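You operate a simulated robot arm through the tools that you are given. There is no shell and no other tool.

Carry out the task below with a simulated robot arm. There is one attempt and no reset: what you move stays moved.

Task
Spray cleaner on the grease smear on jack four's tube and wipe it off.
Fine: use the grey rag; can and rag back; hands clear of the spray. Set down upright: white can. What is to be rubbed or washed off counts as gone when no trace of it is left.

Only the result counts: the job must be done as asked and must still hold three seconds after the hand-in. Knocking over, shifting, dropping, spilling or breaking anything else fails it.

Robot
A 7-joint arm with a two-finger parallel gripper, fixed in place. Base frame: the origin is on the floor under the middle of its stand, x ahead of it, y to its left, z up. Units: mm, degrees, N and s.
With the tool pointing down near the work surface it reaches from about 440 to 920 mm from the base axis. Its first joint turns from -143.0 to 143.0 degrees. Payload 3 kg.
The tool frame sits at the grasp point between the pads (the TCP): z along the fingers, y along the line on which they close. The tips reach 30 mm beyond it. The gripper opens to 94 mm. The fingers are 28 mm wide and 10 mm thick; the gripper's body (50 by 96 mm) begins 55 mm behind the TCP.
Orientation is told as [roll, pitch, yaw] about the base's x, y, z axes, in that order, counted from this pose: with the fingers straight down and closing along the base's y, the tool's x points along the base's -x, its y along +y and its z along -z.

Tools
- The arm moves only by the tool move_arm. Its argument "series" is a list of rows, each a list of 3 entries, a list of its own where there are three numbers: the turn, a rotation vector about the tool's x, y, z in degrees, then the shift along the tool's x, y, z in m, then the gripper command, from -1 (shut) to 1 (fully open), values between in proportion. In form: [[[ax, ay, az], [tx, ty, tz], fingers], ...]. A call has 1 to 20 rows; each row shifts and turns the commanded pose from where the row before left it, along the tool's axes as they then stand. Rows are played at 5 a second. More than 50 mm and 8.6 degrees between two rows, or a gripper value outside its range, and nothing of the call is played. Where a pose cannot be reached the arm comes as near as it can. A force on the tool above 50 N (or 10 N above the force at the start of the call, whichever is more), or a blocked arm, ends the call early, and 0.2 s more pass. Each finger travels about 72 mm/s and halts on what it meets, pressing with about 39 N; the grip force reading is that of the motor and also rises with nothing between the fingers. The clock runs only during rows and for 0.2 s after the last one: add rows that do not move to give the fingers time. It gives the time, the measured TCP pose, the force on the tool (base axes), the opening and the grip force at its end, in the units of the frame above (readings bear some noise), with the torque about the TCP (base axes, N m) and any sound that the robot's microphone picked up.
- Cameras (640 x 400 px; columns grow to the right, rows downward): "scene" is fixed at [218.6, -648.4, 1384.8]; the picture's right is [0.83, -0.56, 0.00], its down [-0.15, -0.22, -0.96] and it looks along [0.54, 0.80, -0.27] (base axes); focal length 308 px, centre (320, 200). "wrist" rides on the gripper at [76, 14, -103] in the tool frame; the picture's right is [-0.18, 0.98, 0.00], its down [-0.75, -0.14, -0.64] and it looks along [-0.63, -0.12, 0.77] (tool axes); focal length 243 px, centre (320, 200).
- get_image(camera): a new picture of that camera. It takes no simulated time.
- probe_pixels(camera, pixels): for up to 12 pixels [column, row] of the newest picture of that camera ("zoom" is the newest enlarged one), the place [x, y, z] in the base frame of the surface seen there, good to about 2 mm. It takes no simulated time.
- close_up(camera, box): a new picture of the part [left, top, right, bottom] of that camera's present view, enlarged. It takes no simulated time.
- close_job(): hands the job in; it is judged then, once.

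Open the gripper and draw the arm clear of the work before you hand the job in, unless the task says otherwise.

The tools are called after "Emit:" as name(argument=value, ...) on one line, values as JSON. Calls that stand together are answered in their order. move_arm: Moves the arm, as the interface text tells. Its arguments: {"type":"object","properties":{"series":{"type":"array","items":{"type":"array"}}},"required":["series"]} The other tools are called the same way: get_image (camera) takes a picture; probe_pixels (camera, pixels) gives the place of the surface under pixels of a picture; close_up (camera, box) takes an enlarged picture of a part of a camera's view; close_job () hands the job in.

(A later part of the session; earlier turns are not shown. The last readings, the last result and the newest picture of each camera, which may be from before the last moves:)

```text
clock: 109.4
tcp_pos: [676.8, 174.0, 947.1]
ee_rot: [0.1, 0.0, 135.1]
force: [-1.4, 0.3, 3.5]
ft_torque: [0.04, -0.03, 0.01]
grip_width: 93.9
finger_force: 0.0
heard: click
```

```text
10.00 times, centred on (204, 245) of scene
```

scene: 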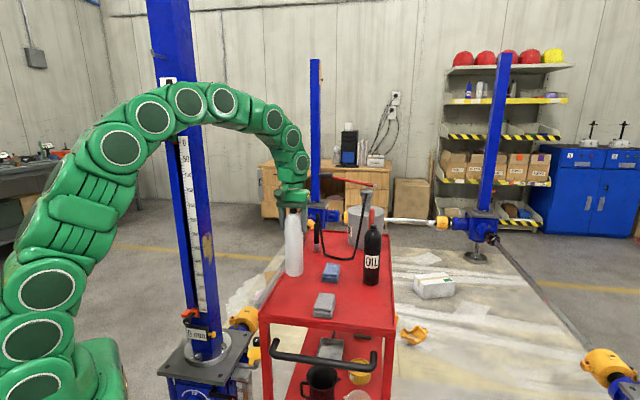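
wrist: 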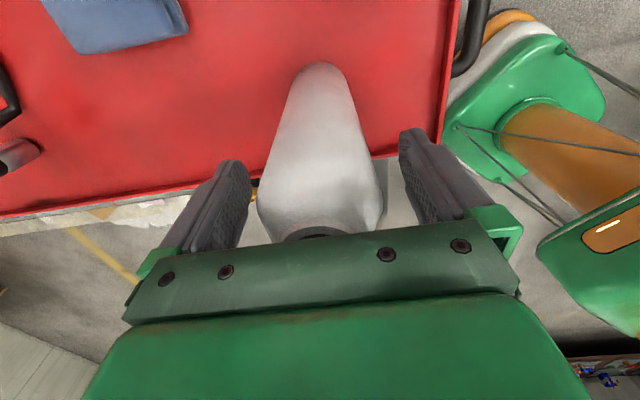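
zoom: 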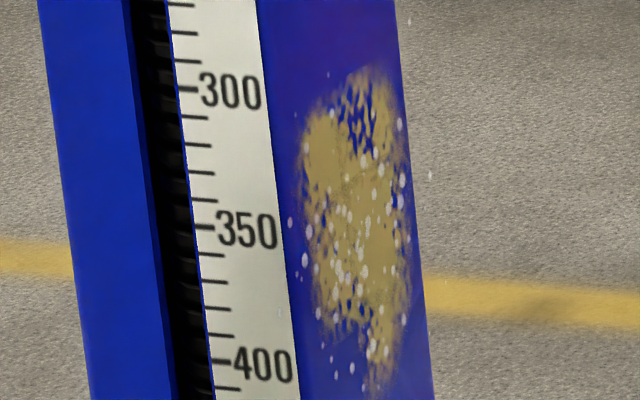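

The droplet overlay is unchanged, so the smear is wetted. Now I return the can: I rise off it and rotate the tool to yaw -45° so it can be re-gripped and set back with its original facing.

Emit:
move_arm(series=[[[0, 0, 0], [0, 0, -0.01], 1], [[0, 0, 0], [0, 0, -0.03], 1], [[0, 0, 0], [0, 0, -0.04], 1], [[0, 0, 0], [0, 0, -0.04], 1], [[0, 0, 0], [0, 0, -0.02], 1], [[0, 0, 8], [0, 0, 0], 1], [[0, 0, 8], [0, 0, 0], 1], [[0, 0, 8], [0, 0, 0], 1], [[0, 0, 8], [0, 0, 0], 1], [[0, 0, 8], [0, 0, 0], 1], [[0, 0, 8], [0, 0, 0], 1], [[0, 0, 8], [0, 0, 0], 1], [[0, 0, 8], [0, 0, 0], 1], [[0, 0, 8], [0, 0, 0], 1], [[0, 0, 8], [0, 0, 0], 1], [[0, 0, 8], [0, 0, 0], 1], [[0, 0, 8], [0, 0, 0], 1]])

Emit:
move_arm(series=[[[0, 0, 8], [0, 0, 0], 1], [[0, 0, 8], [0, 0, 0], 1], [[0, 0, 8], [0, 0, 0], 1], [[0, 0, 8], [0, 0, 0], 1], [[0, 0, 8], [0, 0, 0], 1], [[0, 0, 8], [0, 0, 0], 1], [[0, 0, 8], [0, 0, 0], 1], [[0, 0, 8], [0, 0, 0], 1], [[0, 0, 8], [0, 0, 0], 1], [[0, 0, 8], [0, 0, 0], 1], [[0, 0, 4], [0, 0, 0], 1], [[0, 0, 0], [0, 0, 0], 1]])

Emit:
get_image(camera="wrist")

Emit:
close_up(camera="scene", box=[180, 190, 360, 310])

```text
clock: 113.0
tcp_pos: [676.1, 171.5, 1086.8]
ee_rot: [0.0, 0.1, 39.0]
force: [0.0, -0.4, -0.6]
ft_torque: [-0.03, 0.01, 0.01]
grip_width: 94.1
finger_force: 0.0
```

```text
clock: 115.6
tcp_pos: [675.0, 172.0, 1086.7]
ee_rot: [0.1, 0.0, -45.0]
force: [-0.6, -0.1, -0.6]
ft_torque: [-0.01, -0.01, -0.01]
grip_width: 94.1
finger_force: 0.0
```

```text
taken
```

wrist: 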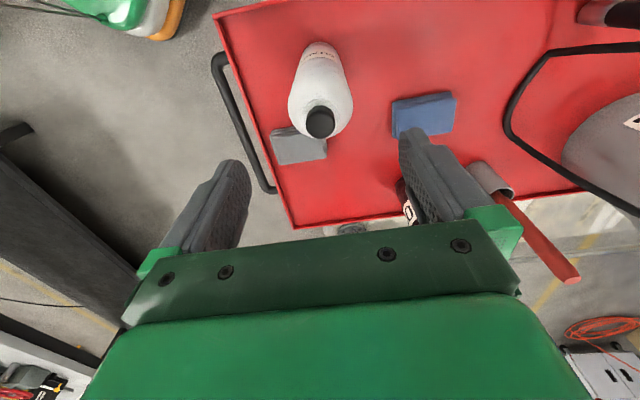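

```text
3.33 times, centred on (270, 250) of scene
```

zoom: 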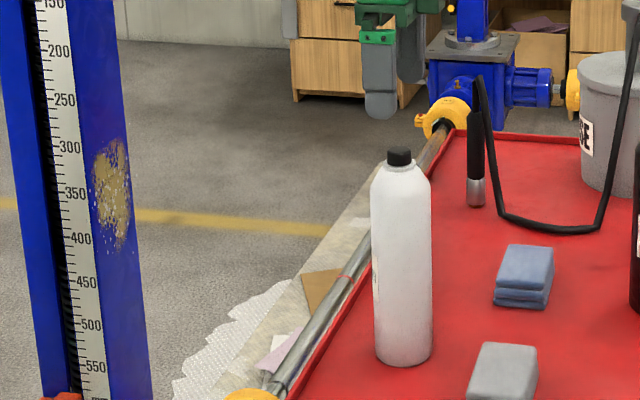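

The can stands well clear of the wiping area, so I leave it there in case a second spray is needed, and now fetch the grey rag: move above it and rotate to yaw 44° so the fingers close across its short side.

Emit:
move_arm(series=[[[0, 0, 0], [-0.0294, -0.0147, 0], 1], [[0, 0, 0], [-0.0294, -0.0147, 0], 1], [[0, 0, 0], [-0.0294, -0.0147, 0], 1], [[0, 0, 0], [-0.0294, -0.0147, 0], 1], [[0, 0, -7.42], [0, 0, 0], 1], [[0, 0, -7.42], [0, 0, 0], 1], [[0, 0, -7.42], [0, 0, 0], 1], [[0, 0, -7.42], [0, 0, 0], 1], [[0, 0, -7.42], [0, 0, 0], 1], [[0, 0, -7.42], [0, 0, 0], 1], [[0, 0, -7.42], [0, 0, 0], 1], [[0, 0, -7.42], [0, 0, 0], 1], [[0, 0, -7.42], [0, 0, 0], 1], [[0, 0, -7.42], [0, 0, 0], 1], [[0, 0, -7.42], [0, 0, 0], 1], [[0, 0, -7.42], [0, 0, 0], 1], [[0, 0, 0], [0, 0, 0.04], 1], [[0, 0, 0], [0, 0, 0.04], 1], [[0, 0, 0], [0, 0, 0], 1]])

Emit:
get_image(camera="wrist")

```text
clock: 119.6
tcp_pos: [718.1, 49.6, 1007.6]
ee_rot: [0.0, 0.0, 44.1]
force: [0.1, -0.3, 0.2]
ft_torque: [0.02, -0.03, 0.0]
grip_width: 94.1
finger_force: 0.1
```

```text
taken
```

wrist: 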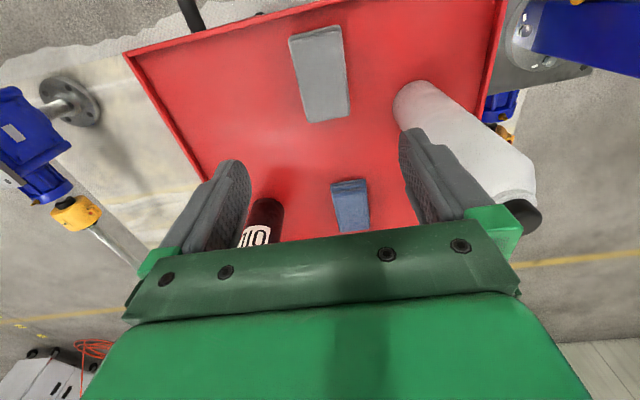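

The rag is in view at (320,75). I zoom and probe its corners and height.

Emit:
close_up(camera="wrist", box=[270, 10, 370, 140])

Emit:
probe_pixels(camera="zoom", pixels=[[235, 82], [378, 62], [405, 318], [290, 335], [310, 200], [240, 75], [350, 60], [275, 340], [400, 330], [320, 100], [340, 300], [450, 200]])

```text
3.08 times, centred on (320, 75) of wrist
```

zoom: 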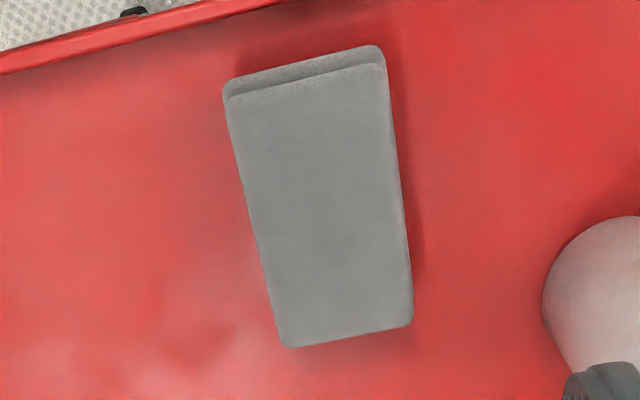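

```text
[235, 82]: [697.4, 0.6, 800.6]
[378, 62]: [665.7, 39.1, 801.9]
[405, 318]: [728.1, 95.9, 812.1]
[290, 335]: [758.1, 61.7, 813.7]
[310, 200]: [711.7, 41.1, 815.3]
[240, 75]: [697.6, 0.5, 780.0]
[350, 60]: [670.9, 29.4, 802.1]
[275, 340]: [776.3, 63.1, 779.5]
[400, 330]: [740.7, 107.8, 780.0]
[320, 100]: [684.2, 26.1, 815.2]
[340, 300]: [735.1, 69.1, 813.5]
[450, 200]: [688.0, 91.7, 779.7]
```

The rag is centred at about (713,49), 86×49 mm, long axis az ≈43°, top z≈815. I align over it and descend so the fingertips end about 14 mm above the cart top.

Emit:
move_arm(series=[[[0, 0, 1], [0.004, 0.003, 0.03], 1], [[0, 0, 0], [0, 0, 0.035], 1], [[0, 0, 0], [0, 0, 0.035], 1], [[0, 0, 0], [0, 0, 0.035], 1], [[0, 0, 0], [0, 0, 0.03], 1], [[0, 0, 0], [0, 0, 0.018], 1], [[0, 0, 0], [0, 0, 0], 1]])

Emit:
get_image(camera="wrist")

Emit:
close_up(camera="scene", box=[270, 220, 390, 330])

```text
clock: 121.2
tcp_pos: [714.1, 48.9, 826.6]
ee_rot: [0.0, 0.0, 43.2]
force: [-0.3, 0.2, -0.1]
ft_torque: [-0.01, 0.02, 0.0]
grip_width: 94.1
finger_force: 0.1
```

```text
taken
```

wrist: 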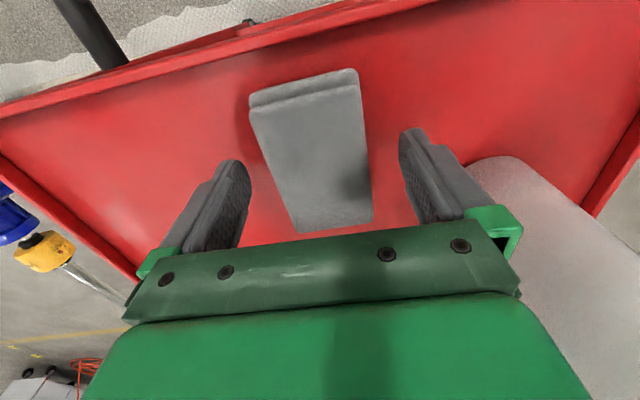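

```text
3.64 times, centred on (330, 275) of scene
```

zoom: 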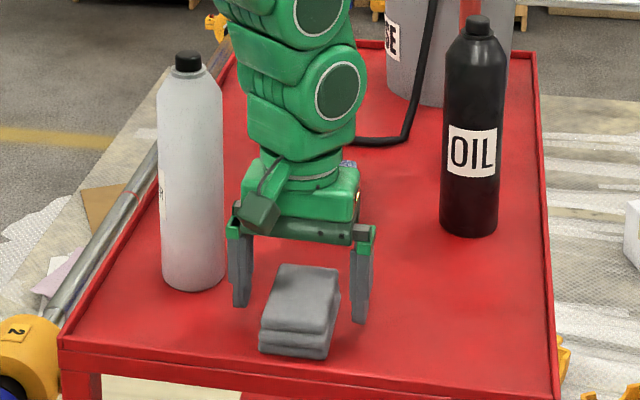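

Good alignment. I go 4 mm deeper and close on the rag.

Emit:
move_arm(series=[[[0, 0, 0], [0, 0, 0.004], 1], [[0, 0, 0], [0, 0, 0], 0.5], [[0, 0, 0], [0, 0, 0], 0.2], [[0, 0, 0], [0, 0, 0], -0.2], [[0, 0, 0], [0, 0, 0], -1], [[0, 0, 0], [0, 0, 0], -1], [[0, 0, 0], [0, 0, 0], -1]])

Emit:
move_arm(series=[[[0, 0, 0], [0, 0, -0.01], -1], [[0, 0, 0], [0, 0, -0.03], -1], [[0, 0, 0], [0, 0, -0.04], -1], [[0, 0, 0], [0, 0, -0.04], -1], [[0, 0, 0], [0, 0, 0], -1]])

Emit:
get_image(camera="wrist")

Emit:
close_up(camera="scene", box=[270, 200, 390, 330])

```text
clock: 122.8
tcp_pos: [711.8, 48.1, 820.6]
ee_rot: [-0.1, 0.0, 43.0]
force: [-1.4, -0.1, 0.9]
ft_torque: [0.06, 0.03, 0.04]
grip_width: 59.1
finger_force: 39.1
```

```text
clock: 124.0
tcp_pos: [710.3, 48.0, 939.9]
ee_rot: [0.0, 0.0, 43.1]
force: [1.3, 0.8, -0.5]
ft_torque: [0.03, 0.01, -0.01]
grip_width: 59.1
finger_force: 39.0
```

```text
taken
```

wrist: 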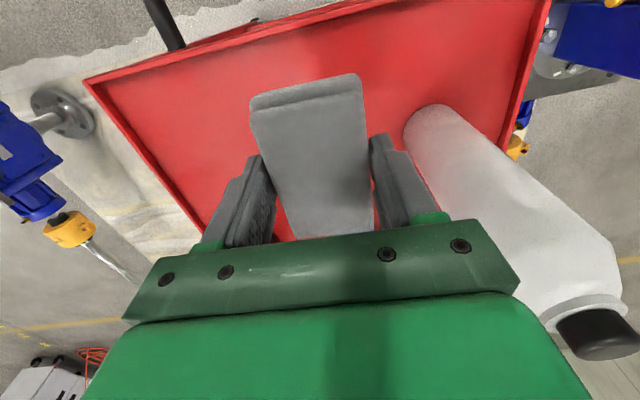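

```text
3.08 times, centred on (330, 265) of scene
```

zoom: 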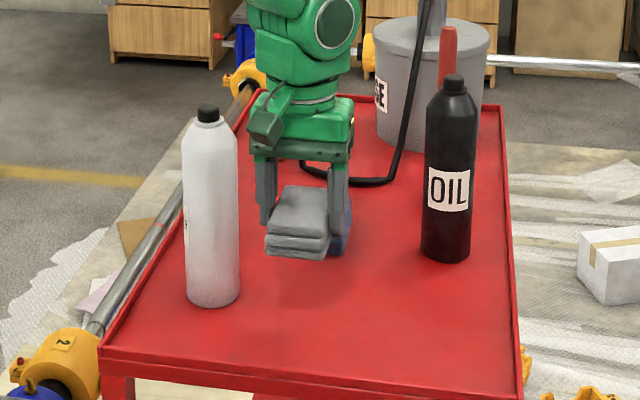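

Rag held. But with the tool pointed at the tube the hand would extend back over the can at (676,172), so I'll put the rag back and return the can home first. I lower the rag to where it was.

Emit:
move_arm(series=[[[0, 0, 0], [-0.001, 0.001, 0.035], -1], [[0, 0, 0], [0, 0, 0.035], -1], [[0, 0, 0], [0, 0, 0.03], -1], [[0, 0, 0], [0, 0, 0.015], -1], [[0, 0, 0], [0, 0, 0.003], -1], [[0, 0, 0], [0, 0, 0], -1]])

Emit:
move_arm(series=[[[0, 0, 0], [0, 0, 0.001], -1], [[0, 0, 0], [0, 0, 0], 0.4], [[0, 0, 0], [0, 0, 0], 1], [[0, 0, 0], [0, 0, 0], 1], [[0, 0, 0], [0, 0, -0.03], 1], [[0, 0, 0], [0, 0, -0.04], 1], [[0, 0, 0], [0, 0, -0.04], 1], [[0, 0, 0], [0, 0, -0.04], 1], [[0, 0, 0], [0, 0, -0.04], 1]])

Emit:
get_image(camera="wrist")

```text
clock: 125.4
tcp_pos: [711.1, 49.3, 821.9]
ee_rot: [0.0, 0.1, 43.1]
force: [0.2, -0.2, 0.2]
ft_torque: [0.06, -0.02, 0.02]
grip_width: 58.9
finger_force: 39.0
```

```text
clock: 127.4
tcp_pos: [709.8, 47.8, 1010.8]
ee_rot: [0.0, 0.1, 43.2]
force: [-0.4, 0.3, 0.4]
ft_torque: [0.0, 0.02, 0.01]
grip_width: 94.2
finger_force: 0.0
```

```text
taken
```

wrist: 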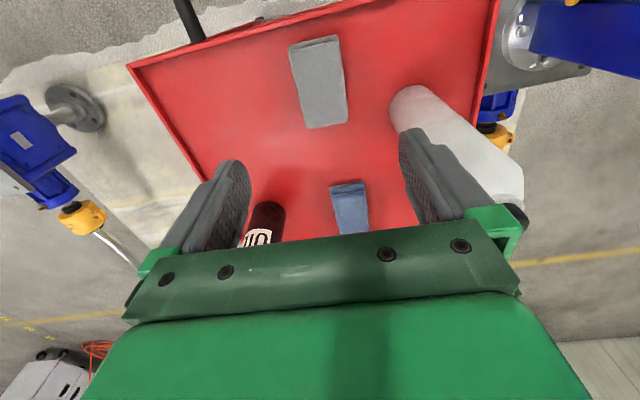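

The rag is back in place. I rise, turn to yaw -45° and go over the can to re-grip it.

Emit:
move_arm(series=[[[0, 0, 0], [0, 0, -0.04], 1], [[0, 0, 0], [0, 0, -0.04], 1], [[0, 0, 7.35], [0, 0, 0], 1], [[0, 0, 7.35], [0, 0, 0], 1], [[0, 0, 7.35], [0, 0, 0], 1], [[0, 0, 7.35], [0, 0, 0], 1], [[0, 0, 7.35], [0, 0, 0], 1], [[0, 0, 7.35], [0, 0, 0], 1], [[0, 0, 7.35], [0, 0, 0], 1], [[0, 0, 7.35], [0, 0, 0], 1], [[0, 0, 7.35], [0, 0, 0], 1], [[0, 0, 7.35], [0, 0, 0], 1], [[0, 0, 7.35], [0, 0, 0], 1], [[0, 0, 7.35], [0, 0, 0], 1], [[0, 0, 0], [0.028, 0.0159, 0], 1], [[0, 0, 0], [0.028, 0.0159, 0], 1], [[0, 0, 0], [0.028, 0.0159, 0], 1], [[0, 0, 0], [0.028, 0.0159, 0], 1], [[0, 0, 0], [0, 0, 0], 1]])

Emit:
close_up(camera="wrist", box=[280, 80, 360, 150])

Emit:
get_image(camera="wrist")

```text
clock: 131.4
tcp_pos: [675.9, 172.6, 1093.5]
ee_rot: [0.0, 0.0, -45.1]
force: [-1.2, 0.4, 0.3]
ft_torque: [-0.02, 0.0, 0.04]
grip_width: 94.3
finger_force: 0.1
```

```text
5.71 times, centred on (320, 115) of wrist
```

zoom: 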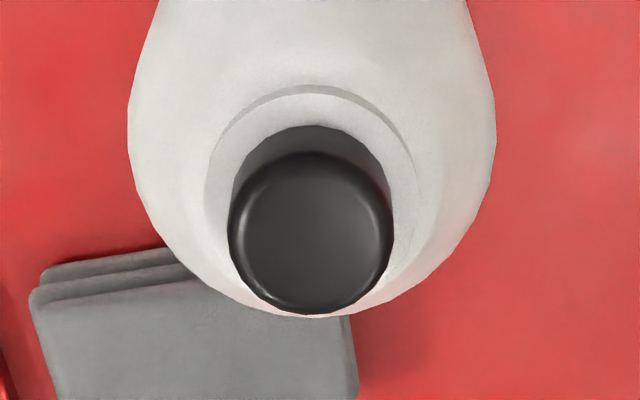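

```text
taken
```

wrist: 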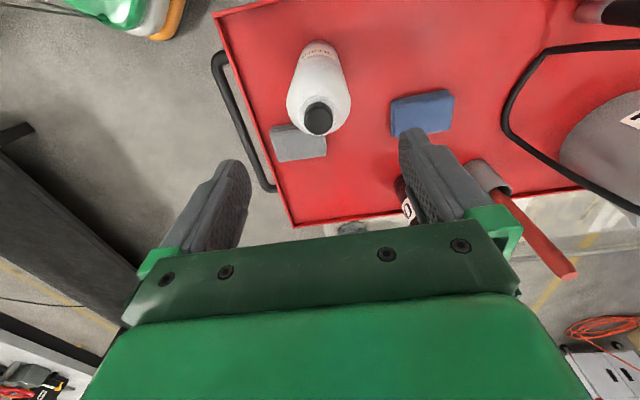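

I check the cap centre against the TCP (675.9, 172.6) before descending.

Emit:
probe_pixels(camera="wrist", pixels=[[318, 118], [306, 118], [331, 118], [318, 105], [318, 132]])

```text
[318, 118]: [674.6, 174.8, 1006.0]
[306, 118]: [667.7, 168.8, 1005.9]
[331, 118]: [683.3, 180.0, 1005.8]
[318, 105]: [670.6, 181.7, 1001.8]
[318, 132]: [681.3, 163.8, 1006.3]
```

Aligned within about a millimetre. I descend to z≈960 and grip.

Emit:
move_arm(series=[[[0, 0, 0], [0.0005, 0.0005, 0.035], 1], [[0, 0, 0], [0, 0, 0.035], 1], [[0, 0, 0], [0, 0, 0.035], 1], [[0, 0, 0], [0, 0, 0.025], 1], [[0, 0, 0], [0, 0, 0.0025], 1], [[0, 0, 0], [0, 0, 0], 1], [[0, 0, 0], [0, 0, 0], 0.6], [[0, 0, 0], [0, 0, 0], 0.45], [[0, 0, 0], [0, 0, 0], 0.35], [[0, 0, 0], [0, 0, 0], -1], [[0, 0, 0], [0, 0, 0], -1], [[0, 0, 0], [0, 0, 0], -1]])

Emit:
close_up(camera="scene", box=[230, 190, 350, 310])

```text
clock: 134.0
tcp_pos: [678.8, 173.9, 959.3]
ee_rot: [0.1, 0.1, -45.0]
force: [-0.1, -1.5, -0.2]
ft_torque: [-0.11, 0.0, -0.02]
grip_width: 59.5
finger_force: 38.6
```

```text
3.33 times, centred on (290, 250) of scene
```

zoom: 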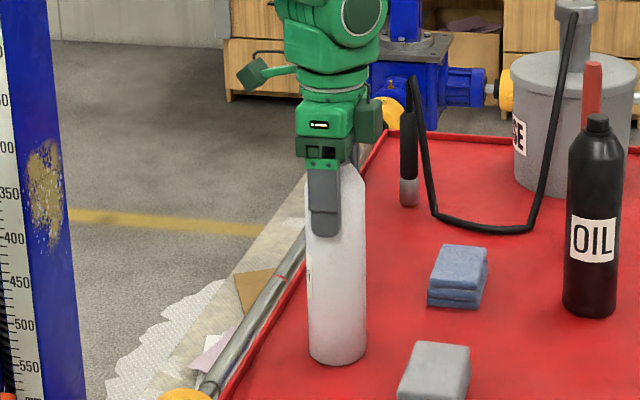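

Gripped. I lift, rotate so the label returns to its original facing (yaw 57°), keeping the can upright.

Emit:
move_arm(series=[[[0, 0, 0], [0, 0, -0.01], -1], [[0, 0, 0], [0, 0, -0.025], -1], [[0, 0, 0], [0, 0, -0.035], -1], [[0, 0, 0], [0, 0, -0.03], -1], [[0, 0, -7.3], [0, 0, 0], -1], [[0, 0, -7.3], [0, 0, 0], -1], [[0, 0, -7.3], [0, 0, 0], -1], [[0, 0, -7.3], [0, 0, 0], -1], [[0, 0, -7.3], [0, 0, 0], -1], [[0, 0, -7.3], [0, 0, 0], -1], [[0, 0, -7.3], [0, 0, 0], -1], [[0, 0, -7.3], [0, 0, 0], -1], [[0, 0, -7.3], [0, 0, 0], -1], [[0, 0, -7.3], [0, 0, 0], -1], [[0, 0, -7.3], [0, 0, 0], -1], [[0, 0, -7.3], [0, 0, 0], -1], [[0, 0, -7.3], [0, 0, 0], -1], [[0, 0, -7.3], [0, 0, 0], -1], [[0, 0, 0], [0, 0, 0], -1]])

Emit:
move_arm(series=[[[0, 0, 0], [0.0136, -0.0307, 0], -1], [[0, 0, 0], [0.0136, -0.0307, 0], -1], [[0, 0, 0], [0.0136, -0.0307, 0], -1], [[0, 0, 0], [0.0136, -0.0307, 0], -1], [[0, 0, 0], [0.0136, -0.0307, 0], -1], [[0, 0, 0], [0.0136, -0.0307, 0], -1], [[0, 0, 0], [0.0136, -0.0307, 0], -1], [[0, 0, 0], [0.0136, -0.0307, 0], -1], [[0, 0, 0], [0, 0, 0], -1]])

Emit:
get_image(camera="scene")

```text
clock: 138.0
tcp_pos: [678.7, 173.7, 1059.3]
ee_rot: [0.0, 0.0, 57.3]
force: [0.4, -0.1, -2.8]
ft_torque: [-0.02, -0.01, 0.03]
grip_width: 59.5
finger_force: 39.4
```

```text
clock: 140.0
tcp_pos: [827.7, -51.7, 1061.4]
ee_rot: [0.0, -0.1, 57.1]
force: [0.3, -0.1, -4.7]
ft_torque: [0.0, -0.01, 0.02]
grip_width: 59.5
finger_force: 38.9
```

```text
taken
```

scene: 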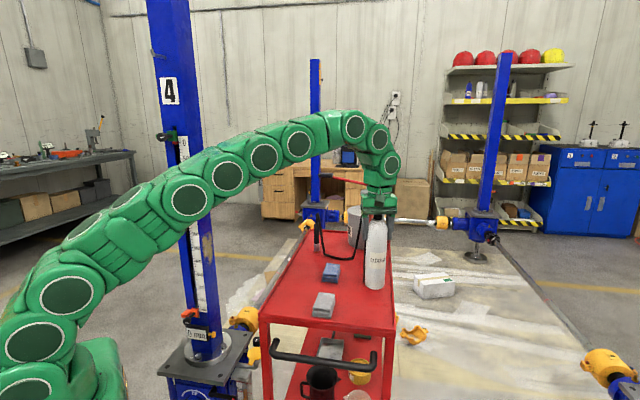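

Over the home spot with the label facing forward again. I lower the can to the surface.

Emit:
move_arm(series=[[[0, 0, 0], [-0.0018, 0.0018, 0.025], -1], [[0, 0, 0], [0, 0, 0.03], -1], [[0, 0, 0], [0, 0, 0.03], -1], [[0, 0, 0], [0, 0, 0.012], -1], [[0, 0, 0], [0, 0, 0.001], -1], [[0, 0, 0], [0, 0, 0], -1]])

Emit:
move_arm(series=[[[0, 0, 0], [0, 0, 0.0015], -1], [[0, 0, 0], [0, 0, 0.0015], -1], [[0, 0, 0], [0, 0, 0], -1]])

```text
clock: 141.4
tcp_pos: [825.3, -47.8, 961.4]
ee_rot: [0.1, 0.0, 57.1]
force: [0.8, 0.0, -3.5]
ft_torque: [0.0, 0.01, -0.02]
grip_width: 59.2
finger_force: 39.3
```

```text
clock: 142.2
tcp_pos: [825.2, -48.4, 958.0]
ee_rot: [0.0, 0.1, 57.1]
force: [0.3, 0.1, -3.1]
ft_torque: [0.01, 0.0, 0.0]
grip_width: 59.2
finger_force: 38.8
```

Not in contact yet; continuing in 1 mm steps.

Emit:
move_arm(series=[[[0, 0, 0], [0, 0, 0.001], -1], [[0, 0, 0], [0, 0, 0], -1]])

Emit:
move_arm(series=[[[0, 0, 0], [0, 0, 0.001], -1], [[0, 0, 0], [0, 0, 0], -1]])

```text
clock: 142.8
tcp_pos: [824.1, -48.5, 959.0]
ee_rot: [0.0, 0.0, 57.2]
force: [0.0, 0.8, 4.1]
ft_torque: [0.29, 0.04, 0.03]
grip_width: 59.0
finger_force: 38.6
```

```text
clock: 143.4
tcp_pos: [825.2, -49.0, 959.7]
ee_rot: [-0.1, -0.1, 57.1]
force: [-1.3, -2.2, 24.6]
ft_torque: [0.43, 0.49, 0.09]
grip_width: 59.1
finger_force: 39.4
```

Contact (24 N). I relax 1.5 mm, open, and lift clear.

Emit:
move_arm(series=[[[0, 0, 0], [0, 0, -0.0015], -1], [[0, 0, 0], [0, 0, 0], 0.3], [[0, 0, 0], [0, 0, 0], 0.5], [[0, 0, 0], [0, 0, 0], 1], [[0, 0, 0], [0, 0, 0], 1], [[0, 0, 0], [0, 0, -0.03], 1], [[0, 0, 0], [0, 0, -0.04], 1], [[0, 0, 0], [0, 0, -0.04], 1], [[0, 0, 0], [0, 0, -0.02], 1], [[0, 0, 0], [0, 0, 0], 1]])

Emit:
close_up(camera="scene", box=[300, 220, 400, 330])

Emit:
get_image(camera="wrist")

```text
clock: 145.6
tcp_pos: [824.8, -47.5, 1089.2]
ee_rot: [0.0, 0.0, 57.1]
force: [0.3, 0.0, 0.7]
ft_torque: [0.0, 0.01, 0.01]
grip_width: 94.1
finger_force: 0.1
```

```text
3.64 times, centred on (350, 275) of scene
```

zoom: 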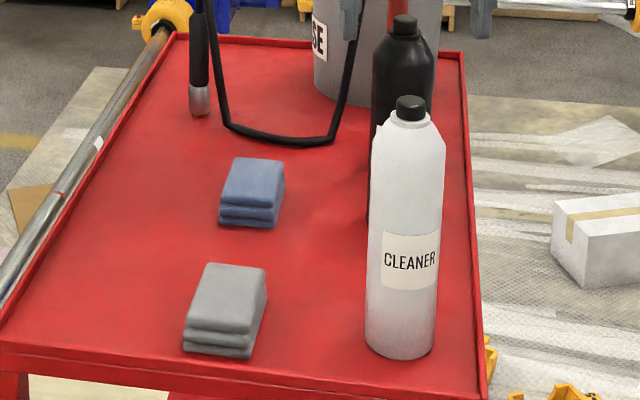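

```text
taken
```

wrist: 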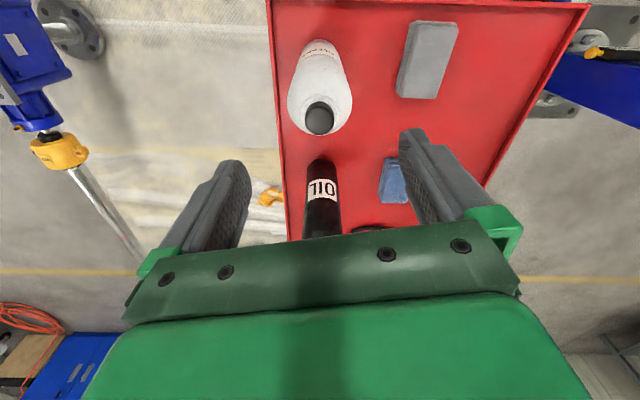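

The can is back with its label as at the start. Now I return to the grey rag.

Emit:
move_arm(series=[[[0, 0, 7], [0, 0, 0], 1], [[0, 0, 7], [0, 0, 0], 1], [[0, 0, 0], [0.0044, 0.0367, 0], 1], [[0, 0, 0], [0.0044, 0.0367, 0], 1], [[0, 0, 0], [0.0044, 0.0367, 0], 1], [[0, 0, 0], [0.0044, 0.0367, 0], 1], [[0, 0, 0], [0, 0, 0.04], 1], [[0, 0, 0], [0, 0, 0.04], 1], [[0, 0, 0], [0, 0, 0], 1]])

Emit:
close_up(camera="wrist", box=[270, 10, 370, 140])

Emit:
probe_pixels(camera="zoom", pixels=[[235, 82], [378, 62], [405, 318], [290, 335], [310, 200]])

```text
clock: 147.6
tcp_pos: [709.6, 46.9, 1010.4]
ee_rot: [0.0, 0.0, 43.1]
force: [0.7, -0.6, -0.3]
ft_torque: [0.0, -0.01, -0.02]
grip_width: 94.0
finger_force: 0.1
```

```text
3.08 times, centred on (320, 75) of wrist
```

zoom: 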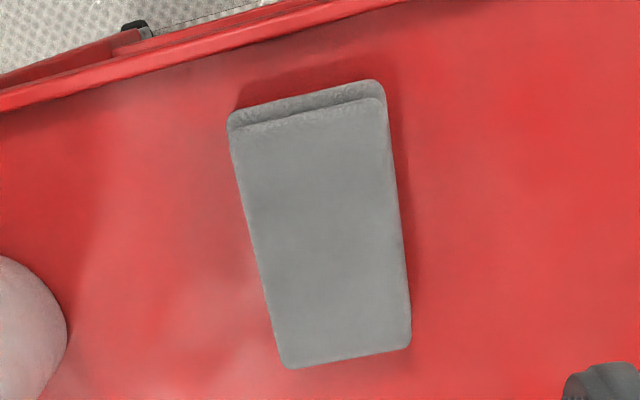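

```text
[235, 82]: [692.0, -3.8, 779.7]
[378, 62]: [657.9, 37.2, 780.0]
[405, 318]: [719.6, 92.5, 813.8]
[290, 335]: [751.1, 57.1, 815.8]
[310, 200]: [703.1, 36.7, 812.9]
```

The rag lies as before. I descend and grip it again at z≈821.

Emit:
move_arm(series=[[[0, 0, 0], [-0.0024, 0, 0.035], 1], [[0, 0, 0], [0, 0, 0.035], 1], [[0, 0, 0], [0, 0, 0.035], 1], [[0, 0, 0], [0, 0, 0.035], 1], [[0, 0, 0], [0, 0, 0.03], 1], [[0, 0, 0], [0, 0, 0.019], 1], [[0, 0, 0], [0, 0, 0], 1], [[0, 0, 0], [0, 0, 0], 0.5], [[0, 0, 0], [0, 0, 0], 0.3], [[0, 0, 0], [0, 0, 0], -0.2], [[0, 0, 0], [0, 0, 0], -1], [[0, 0, 0], [0, 0, 0], -1], [[0, 0, 0], [0, 0, 0], -1]])

Emit:
move_arm(series=[[[0, 0, 0], [0, 0, -0.01], -1], [[0, 0, 0], [0, 0, -0.03], -1], [[0, 0, 0], [0, 0, -0.04], -1], [[0, 0, 0], [0, 0, -0.045], -1], [[0, 0, 0], [0, 0, -0.045], -1], [[0, 0, 0], [0, 0, -0.045], -1], [[0, 0, 0], [0, 0, 0], -1]])

Emit:
get_image(camera="wrist")

```text
clock: 150.4
tcp_pos: [711.8, 47.6, 820.0]
ee_rot: [0.0, 0.0, 43.1]
force: [-0.1, 0.7, 0.3]
ft_torque: [0.05, 0.0, 0.02]
grip_width: 58.8
finger_force: 39.2
```

```text
clock: 152.0
tcp_pos: [710.5, 48.5, 1032.4]
ee_rot: [0.0, 0.1, 43.2]
force: [0.3, -0.8, -0.7]
ft_torque: [-0.03, 0.03, -0.04]
grip_width: 58.9
finger_force: 38.5
```

```text
taken
```

wrist: 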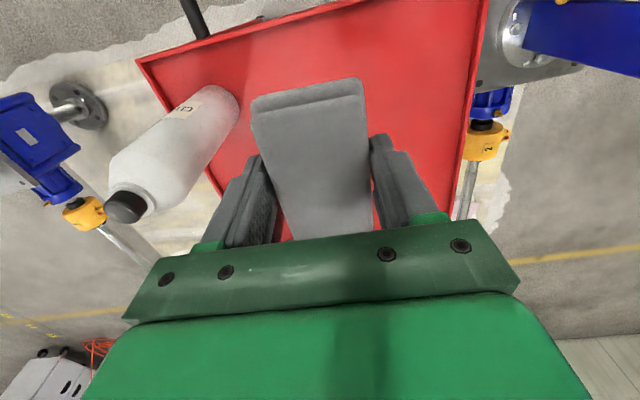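

Rag held. I carry it to (594,254,1032), about 200 mm off the face, to try pointing the tool horizontally at the tube there.

Emit:
move_arm(series=[[[0, 0, 0], [-0.0093, 0.0383, 0], -1], [[0, 0, 0], [-0.0093, 0.0383, 0], -1], [[0, 0, 0], [-0.0093, 0.0383, 0], -1], [[0, 0, 0], [-0.0093, 0.0383, 0], -1], [[0, 0, 0], [-0.0093, 0.0383, 0], -1], [[0, 0, 0], [-0.0093, 0.0383, 0], -1], [[0, 0, -2], [0, 0, 0], -1], [[-7.5, 0, 0], [0, 0, 0], -1], [[-7.5, 0, 0], [0, 0, 0], -1], [[-7.5, 0, 0], [0, 0, 0], -1], [[-7.5, 0, 0], [0, 0, 0], -1], [[0, 0, 0], [0, 0, 0], -1]])

Emit:
get_image(camera="scene")

Emit:
get_image(camera="wrist")

```text
clock: 154.6
tcp_pos: [596.8, 254.8, 1034.9]
ee_rot: [30.0, 0.0, 45.1]
force: [-0.3, 0.0, -0.1]
ft_torque: [0.01, 0.05, 0.0]
grip_width: 58.8
finger_force: 39.2
```

```text
taken
```

scene: 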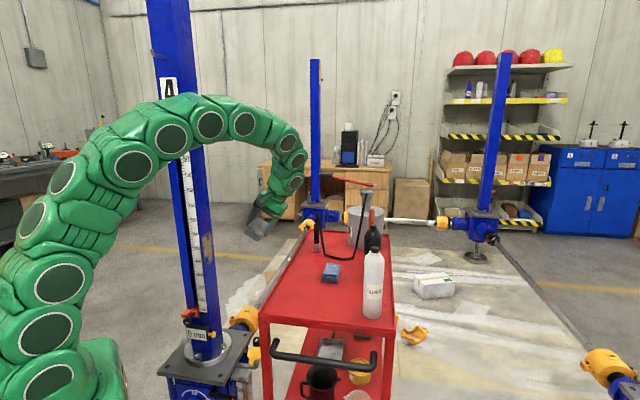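

```text
taken
```

wrist: 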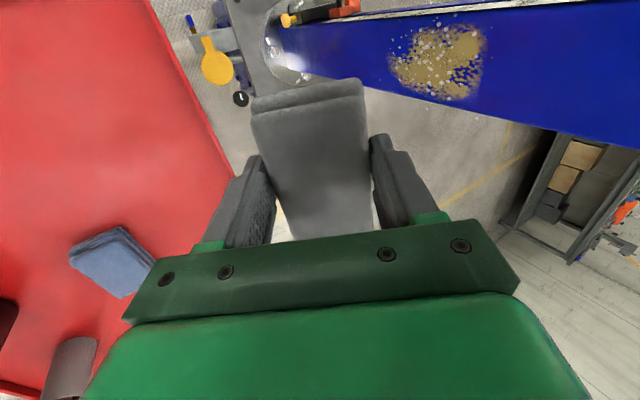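

The tilt goes the right way and the wrist camera now sees the wetted smear at (440,60). I continue tilting to horizontal.

Emit:
move_arm(series=[[[-7.5, 0, 0], [0, 0, 0], -1], [[-7.5, 0, 0], [0, 0, 0], -1], [[-7.5, 0, 0], [0, 0, 0], -1], [[-7.5, 0, 0], [0, 0, 0], -1], [[0, 0, 0], [0, 0, 0], -1]])

Emit:
move_arm(series=[[[-7.5, 0, 0], [0, 0, 0], -1], [[-7.5, 0, 0], [0, 0, 0], -1], [[-7.5, 0, 0], [0, 0, 0], -1], [[-7.5, 0, 0], [0, 0, 0], -1], [[0, 0, 0], [0, 0, 0], -1]])

Emit:
get_image(camera="scene")

Emit:
get_image(camera="wrist")

```text
clock: 155.8
tcp_pos: [598.2, 254.3, 1034.8]
ee_rot: [60.1, 0.0, 45.1]
force: [0.0, 0.1, 0.5]
ft_torque: [0.0, 0.0, 0.02]
grip_width: 59.0
finger_force: 39.3
```

```text
clock: 157.0
tcp_pos: [584.8, 249.0, 1011.1]
ee_rot: [78.7, 0.0, 45.1]
force: [0.1, -0.8, -0.6]
ft_torque: [-0.01, -0.01, -0.01]
grip_width: 58.7
finger_force: 39.3
out of reach, approached as far as the arm can: row 3, 4
```

```text
taken
```

scene: 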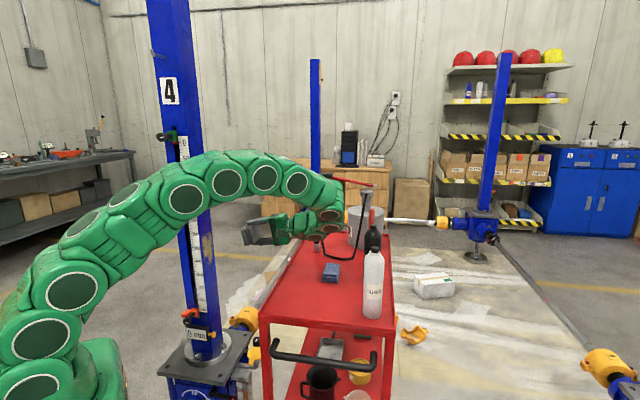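

```text
taken
```

wrist: 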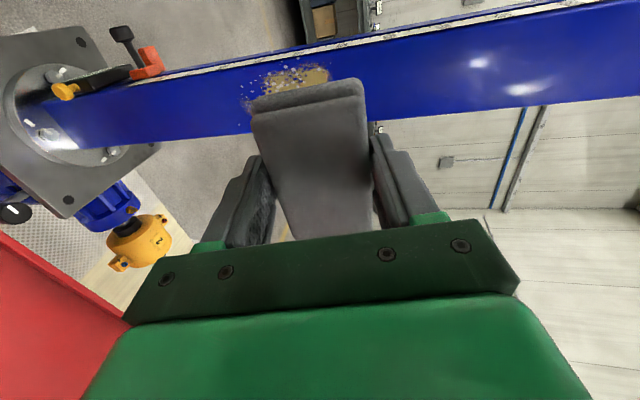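

The tool got to 79° from vertical here (reach-limited). I move closer to the tube (still ~60 mm clear) at a lower height and try to complete the rotation there.

Emit:
move_arm(series=[[[0, 0, 0], [-0.0025, -0.0079, 0.0257], -1], [[0, 0, 0], [-0.0025, -0.0079, 0.0257], -1], [[0, 0, 0], [-0.0025, -0.0079, 0.0257], -1], [[0, 0, 0], [-0.0025, -0.0079, 0.0257], -1], [[0, 0, 0], [0, 0, 0], -1]])

Emit:
move_arm(series=[[[-5.6, 0, 0], [0, 0, 0], -1], [[-5.6, 0, 0], [0, 0, 0], -1], [[0, 0, 0], [0, 0, 0], -1]])

Emit:
get_image(camera="scene")

Emit:
get_image(camera="wrist")

```text
clock: 158.2
tcp_pos: [523.6, 324.3, 959.7]
ee_rot: [78.7, 0.1, 45.1]
force: [0.1, 0.2, -0.7]
ft_torque: [-0.02, -0.04, -0.01]
grip_width: 58.8
finger_force: 38.6
```

```text
clock: 159.0
tcp_pos: [524.6, 323.0, 960.1]
ee_rot: [90.0, 0.0, 45.1]
force: [-0.2, 0.3, 0.7]
ft_torque: [0.01, 0.0, 0.01]
grip_width: 58.7
finger_force: 39.2
```

```text
taken
```

scene: 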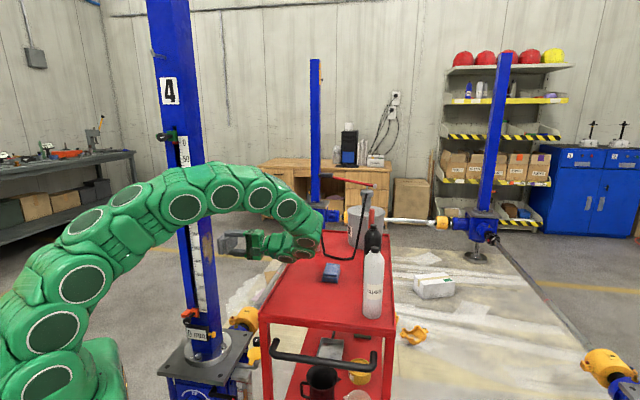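

```text
taken
```

wrist: 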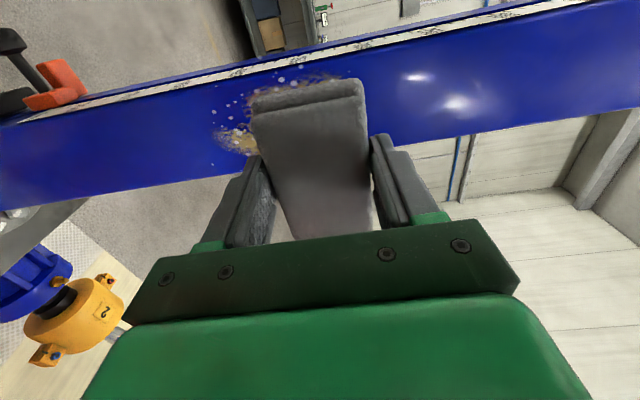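

Now the tool is exactly horizontal, normal to the face, with the rag's long side spanning the tube's width. I raise to the smear's upper end and approach the face in guarded steps.

Emit:
move_arm(series=[[[0, 0, 0], [0, 0.015, 0.01], -1], [[0, 0, 0], [-0.002, 0, 0.02], -1], [[0, 0, 0], [0, 0, 0.015], -1], [[0, 0, 0], [0, 0, 0.006], -1], [[0, 0, 0], [0, 0, 0], -1]])

Emit:
close_up(camera="scene", box=[160, 200, 280, 290])

Emit:
get_image(camera="wrist")

```text
clock: 160.2
tcp_pos: [489.1, 361.0, 976.4]
ee_rot: [90.0, -0.1, 45.1]
force: [0.0, -0.4, -0.4]
ft_torque: [-0.01, -0.01, 0.01]
grip_width: 59.0
finger_force: 39.0
```

```text
4.44 times, centred on (220, 245) of scene
```

zoom: 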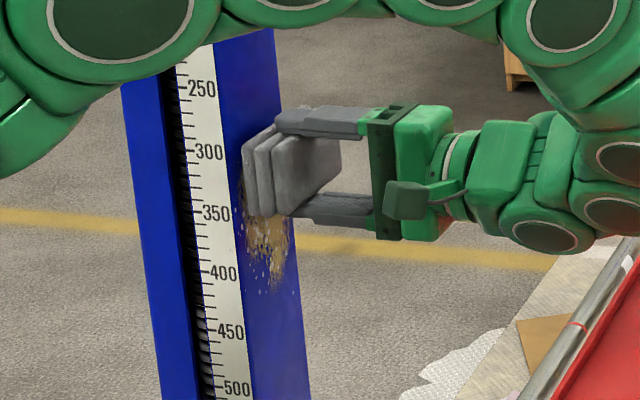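

```text
taken
```

wrist: 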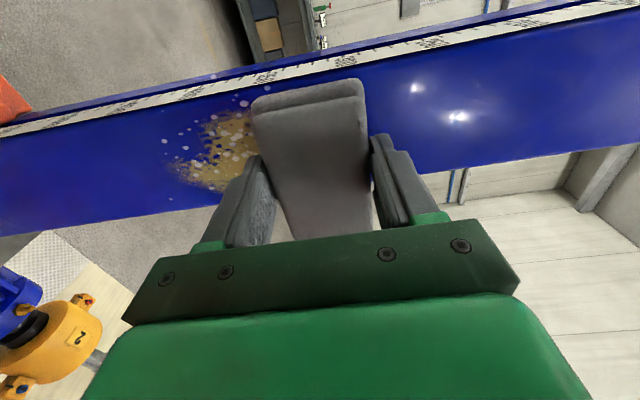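

The rag is about 8 mm from the face. I close the gap in small steps, watching the force.

Emit:
move_arm(series=[[[0, 0, 0], [0, 0, 0.004], -1], [[0, 0, 0], [0, 0, 0.002], -1], [[0, 0, 0], [0, 0, 0.001], -1], [[0, 0, 0], [0, 0, 0], -1]])

Emit:
move_arm(series=[[[0, 0, 0], [0, 0, 0.001], -1], [[0, 0, 0], [0, 0, 0], -1]])

```text
clock: 161.2
tcp_pos: [484.3, 363.9, 974.2]
ee_rot: [90.0, 0.0, 45.1]
force: [-0.2, 0.0, -0.9]
ft_torque: [-0.03, -0.05, -0.05]
grip_width: 58.8
finger_force: 39.2
```

```text
clock: 161.8
tcp_pos: [484.5, 365.7, 974.7]
ee_rot: [89.9, 0.0, 45.2]
force: [0.9, 0.9, -1.4]
ft_torque: [0.0, -0.01, -0.01]
grip_width: 58.8
finger_force: 38.7
```

Not yet in contact. Continuing 1 mm at a time.

Emit:
move_arm(series=[[[0, 0, 0], [0, 0, 0.001], -1], [[0, 0, 0], [0, 0, 0.001], -1], [[0, 0, 0], [0, 0, 0], -1]])

Emit:
move_arm(series=[[[0, 0, 0], [0, 0, 0.001], -1], [[0, 0, 0], [0, 0, 0], -1]])

```text
clock: 162.6
tcp_pos: [483.6, 367.0, 974.4]
ee_rot: [90.0, 0.1, 44.9]
force: [30.0, -25.6, -4.0]
ft_torque: [-0.02, -0.03, -0.11]
grip_width: 59.0
finger_force: 38.6
```

```text
clock: 163.0
tcp_pos: [484.4, 367.2, 975.1]
ee_rot: [89.8, -0.1, 44.7]
force: [9.6, -10.2, -1.4]
ft_torque: [0.01, 0.05, 0.11]
grip_width: 58.6
finger_force: 39.1
stopped in row 2: the force on the tool passed its limit at 52 N (the readings are from after the stop); the commanded pose is now the measured one
```

In firm contact now (~14 N normal). I wipe downward along the face in 8 mm rows.

Emit:
move_arm(series=[[[0, 0, 0], [0, -0.008, 0], -1], [[0, 0, 0], [0, -0.008, 0], -1], [[0, 0, 0], [0, -0.008, 0], -1], [[0, 0, 0], [0, -0.008, 0], -1], [[0, 0, 0], [0, 0, 0], -1]])

Emit:
close_up(camera="scene", box=[160, 200, 280, 290])

```text
clock: 164.2
tcp_pos: [483.0, 366.5, 943.6]
ee_rot: [89.8, -0.1, 44.9]
force: [22.3, -22.2, 9.0]
ft_torque: [0.29, 0.31, 0.07]
grip_width: 58.9
finger_force: 38.9
```

```text
4.44 times, centred on (220, 245) of scene
```

zoom: 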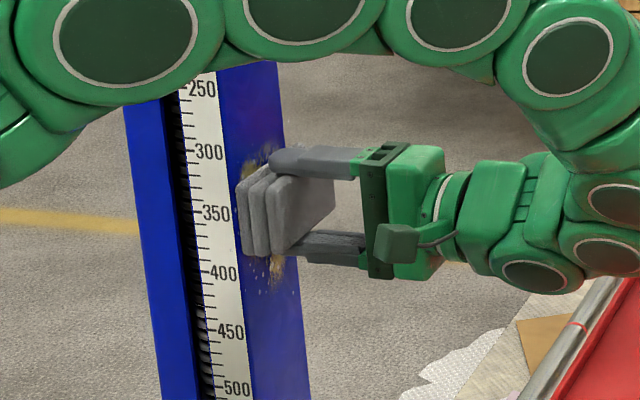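

The wiping is working at about 30 N. I ease off slightly and continue down to the smear's lower end.

Emit:
move_arm(series=[[[0, 0, 0], [0, -0.006, -0.0005], -1], [[0, 0, 0], [0, -0.008, 0], -1], [[0, 0, 0], [0, -0.008, 0], -1], [[0, 0, 0], [0, -0.008, 0], -1], [[0, 0, 0], [0, -0.008, 0], -1], [[0, 0, 0], [0, -0.008, 0], -1], [[0, 0, 0], [0, -0.008, 0], -1], [[0, 0, 0], [0, -0.008, 0], -1], [[0, 0, 0], [0, 0, 0], -1]])

Emit:
close_up(camera="scene", box=[160, 200, 280, 290])

```text
clock: 166.2
tcp_pos: [483.7, 366.0, 880.2]
ee_rot: [89.9, -0.2, 45.0]
force: [10.5, -14.1, 6.0]
ft_torque: [0.19, 0.16, 0.07]
grip_width: 58.6
finger_force: 38.8
```

```text
4.44 times, centred on (220, 245) of scene
```

zoom: 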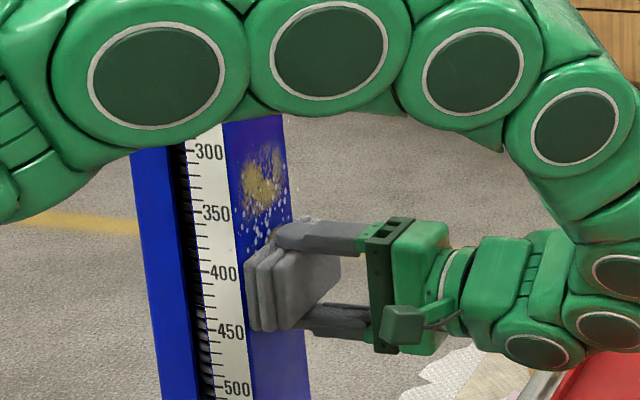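

The lower part is coming clean; residue remains at the top. I stroke upward past the top of the smear.

Emit:
move_arm(series=[[[0, 0, 0], [0, 0.008, 0], -1], [[0, 0, 0], [0, 0.008, 0], -1], [[0, 0, 0], [0, 0.008, 0], -1], [[0, 0, 0], [0, 0.008, 0], -1], [[0, 0, 0], [0, 0.008, 0], -1], [[0, 0, 0], [0, 0.008, 0], -1], [[0, 0, 0], [0, 0.008, 0], -1], [[0, 0, 0], [0, 0.008, 0], -1], [[0, 0, 0], [0, 0.008, 0], -1], [[0, 0, 0], [0, 0.008, 0], -1], [[0, 0, 0], [0, 0.008, 0], -1], [[0, 0, 0], [0, 0.008, 0], -1], [[0, 0, 0], [0, 0.008, 0], -1], [[0, 0, 0], [0, 0.008, 0], -1], [[0, 0, 0], [0, 0.008, 0], -1], [[0, 0, 0], [0, 0, 0], -1]])

Emit:
close_up(camera="scene", box=[160, 200, 280, 290])

```text
clock: 169.6
tcp_pos: [484.0, 368.0, 1002.8]
ee_rot: [89.8, -0.1, 44.9]
force: [7.2, -7.5, -1.7]
ft_torque: [0.02, -0.02, -0.04]
grip_width: 58.8
finger_force: 38.9
```

```text
4.44 times, centred on (220, 245) of scene
```

zoom: 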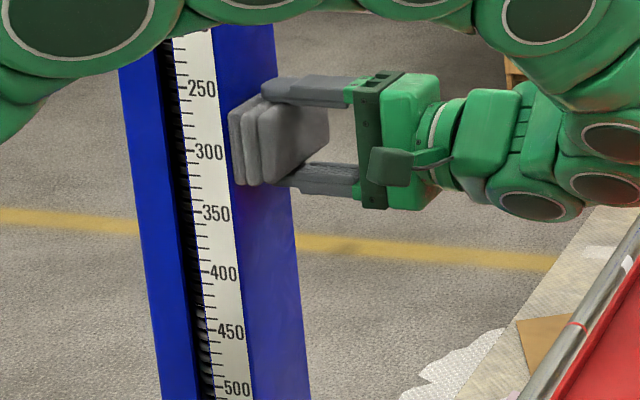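

The exposed face is clean now. I do another full down-and-up pass with slightly more pressure to catch any remainder under the rag.

Emit:
move_arm(series=[[[0, 0, 0], [0, 0.008, 0.0003], -1], [[0, 0, 0], [0, 0.004, 0], -1], [[0, 0, 0], [0, -0.008, 0], -1], [[0, 0, 0], [0, -0.008, 0], -1], [[0, 0, 0], [0, -0.008, 0], -1], [[0, 0, 0], [0, -0.008, 0], -1], [[0, 0, 0], [0, -0.008, 0], -1], [[0, 0, 0], [0, -0.008, 0], -1], [[0, 0, 0], [0, -0.008, 0], -1], [[0, 0, 0], [0, -0.008, 0], -1], [[0, 0, 0], [0, -0.008, 0], -1], [[0, 0, 0], [0, -0.008, 0], -1], [[0, 0, 0], [0, -0.008, 0], -1], [[0, 0, 0], [0, -0.008, 0], -1], [[0, 0, 0], [0, -0.008, 0], -1], [[0, 0, 0], [0, -0.008, 0], -1], [[0, 0, 0], [0, -0.008, 0], -1], [[0, 0, 0], [0, -0.008, 0], -1], [[0, 0, 0], [0, 0, 0], -1]])

Emit:
close_up(camera="scene", box=[160, 200, 280, 290])

```text
clock: 173.6
tcp_pos: [483.0, 367.4, 885.9]
ee_rot: [89.9, 0.0, 44.9]
force: [7.5, -9.2, 2.5]
ft_torque: [0.07, 0.07, 0.04]
grip_width: 59.0
finger_force: 39.2
```

```text
4.44 times, centred on (220, 245) of scene
```

zoom: 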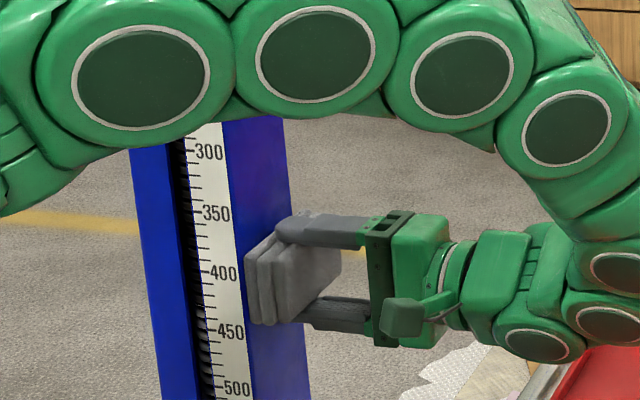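

Clean above as well. I go 24 mm further down, stroke back up, then back off the face to inspect.

Emit:
move_arm(series=[[[0, 0, 0], [0, -0.008, 0], -1], [[0, 0, 0], [0, -0.008, 0], -1], [[0, 0, 0], [0, -0.008, 0], -1], [[0, 0, 0], [0, 0.008, 0], -1], [[0, 0, 0], [0, 0.008, 0], -1], [[0, 0, 0], [0, 0.008, 0], -1], [[0, 0, 0], [0, 0.008, 0], -1], [[0, 0, 0], [0, 0.008, 0], -1], [[0, 0, 0], [0, 0.008, 0], -1], [[0, 0, 0], [0, 0.008, 0], -1], [[0, 0, 0], [0, 0.008, 0], -1], [[0, 0, 0], [0, 0.008, 0], -1], [[0, 0, 0], [0, 0.008, 0], -1], [[0, 0, 0], [0, 0, -0.01], -1], [[0, 0, 0], [0, 0, -0.025], -1], [[0, 0, 0], [0, 0, -0.03], -1], [[0, 0, 0], [0, 0, -0.03], -1], [[0, 0, 0], [0, 0, 0], -1]])

Emit:
close_up(camera="scene", box=[172, 215, 252, 275])

Emit:
get_image(camera="wrist")

Emit:
get_image(camera="scene")

```text
clock: 177.4
tcp_pos: [550.5, 299.7, 938.7]
ee_rot: [89.9, 0.0, 44.8]
force: [0.2, 0.0, 0.0]
ft_torque: [-0.04, 0.01, 0.02]
grip_width: 58.7
finger_force: 38.5
```

```text
6.67 times, centred on (212, 245) of scene
```

zoom: 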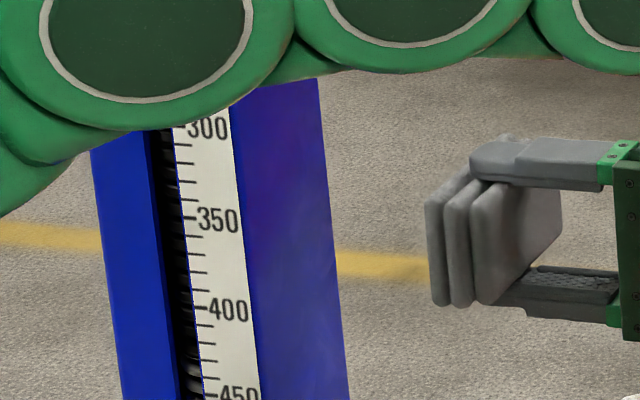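

```text
taken
```

wrist: 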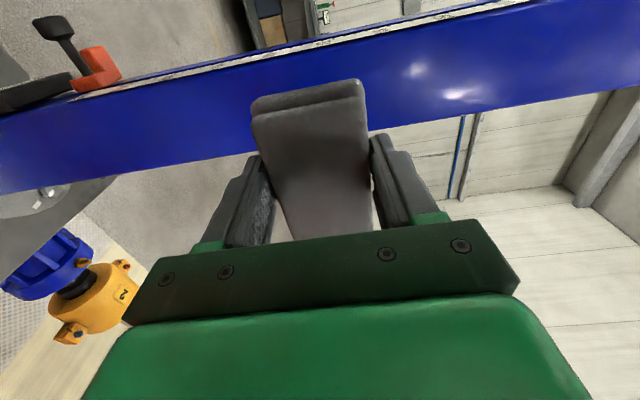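

```text
taken
```

scene: 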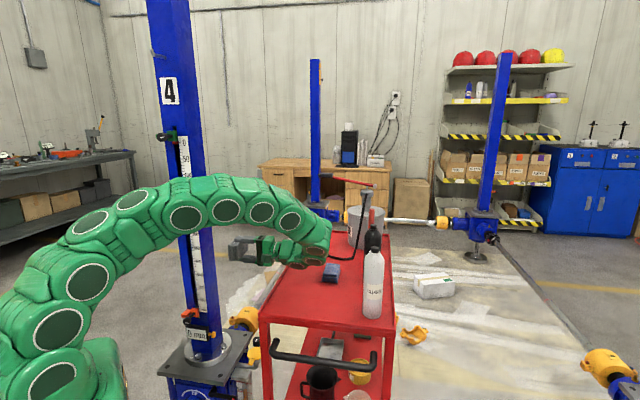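

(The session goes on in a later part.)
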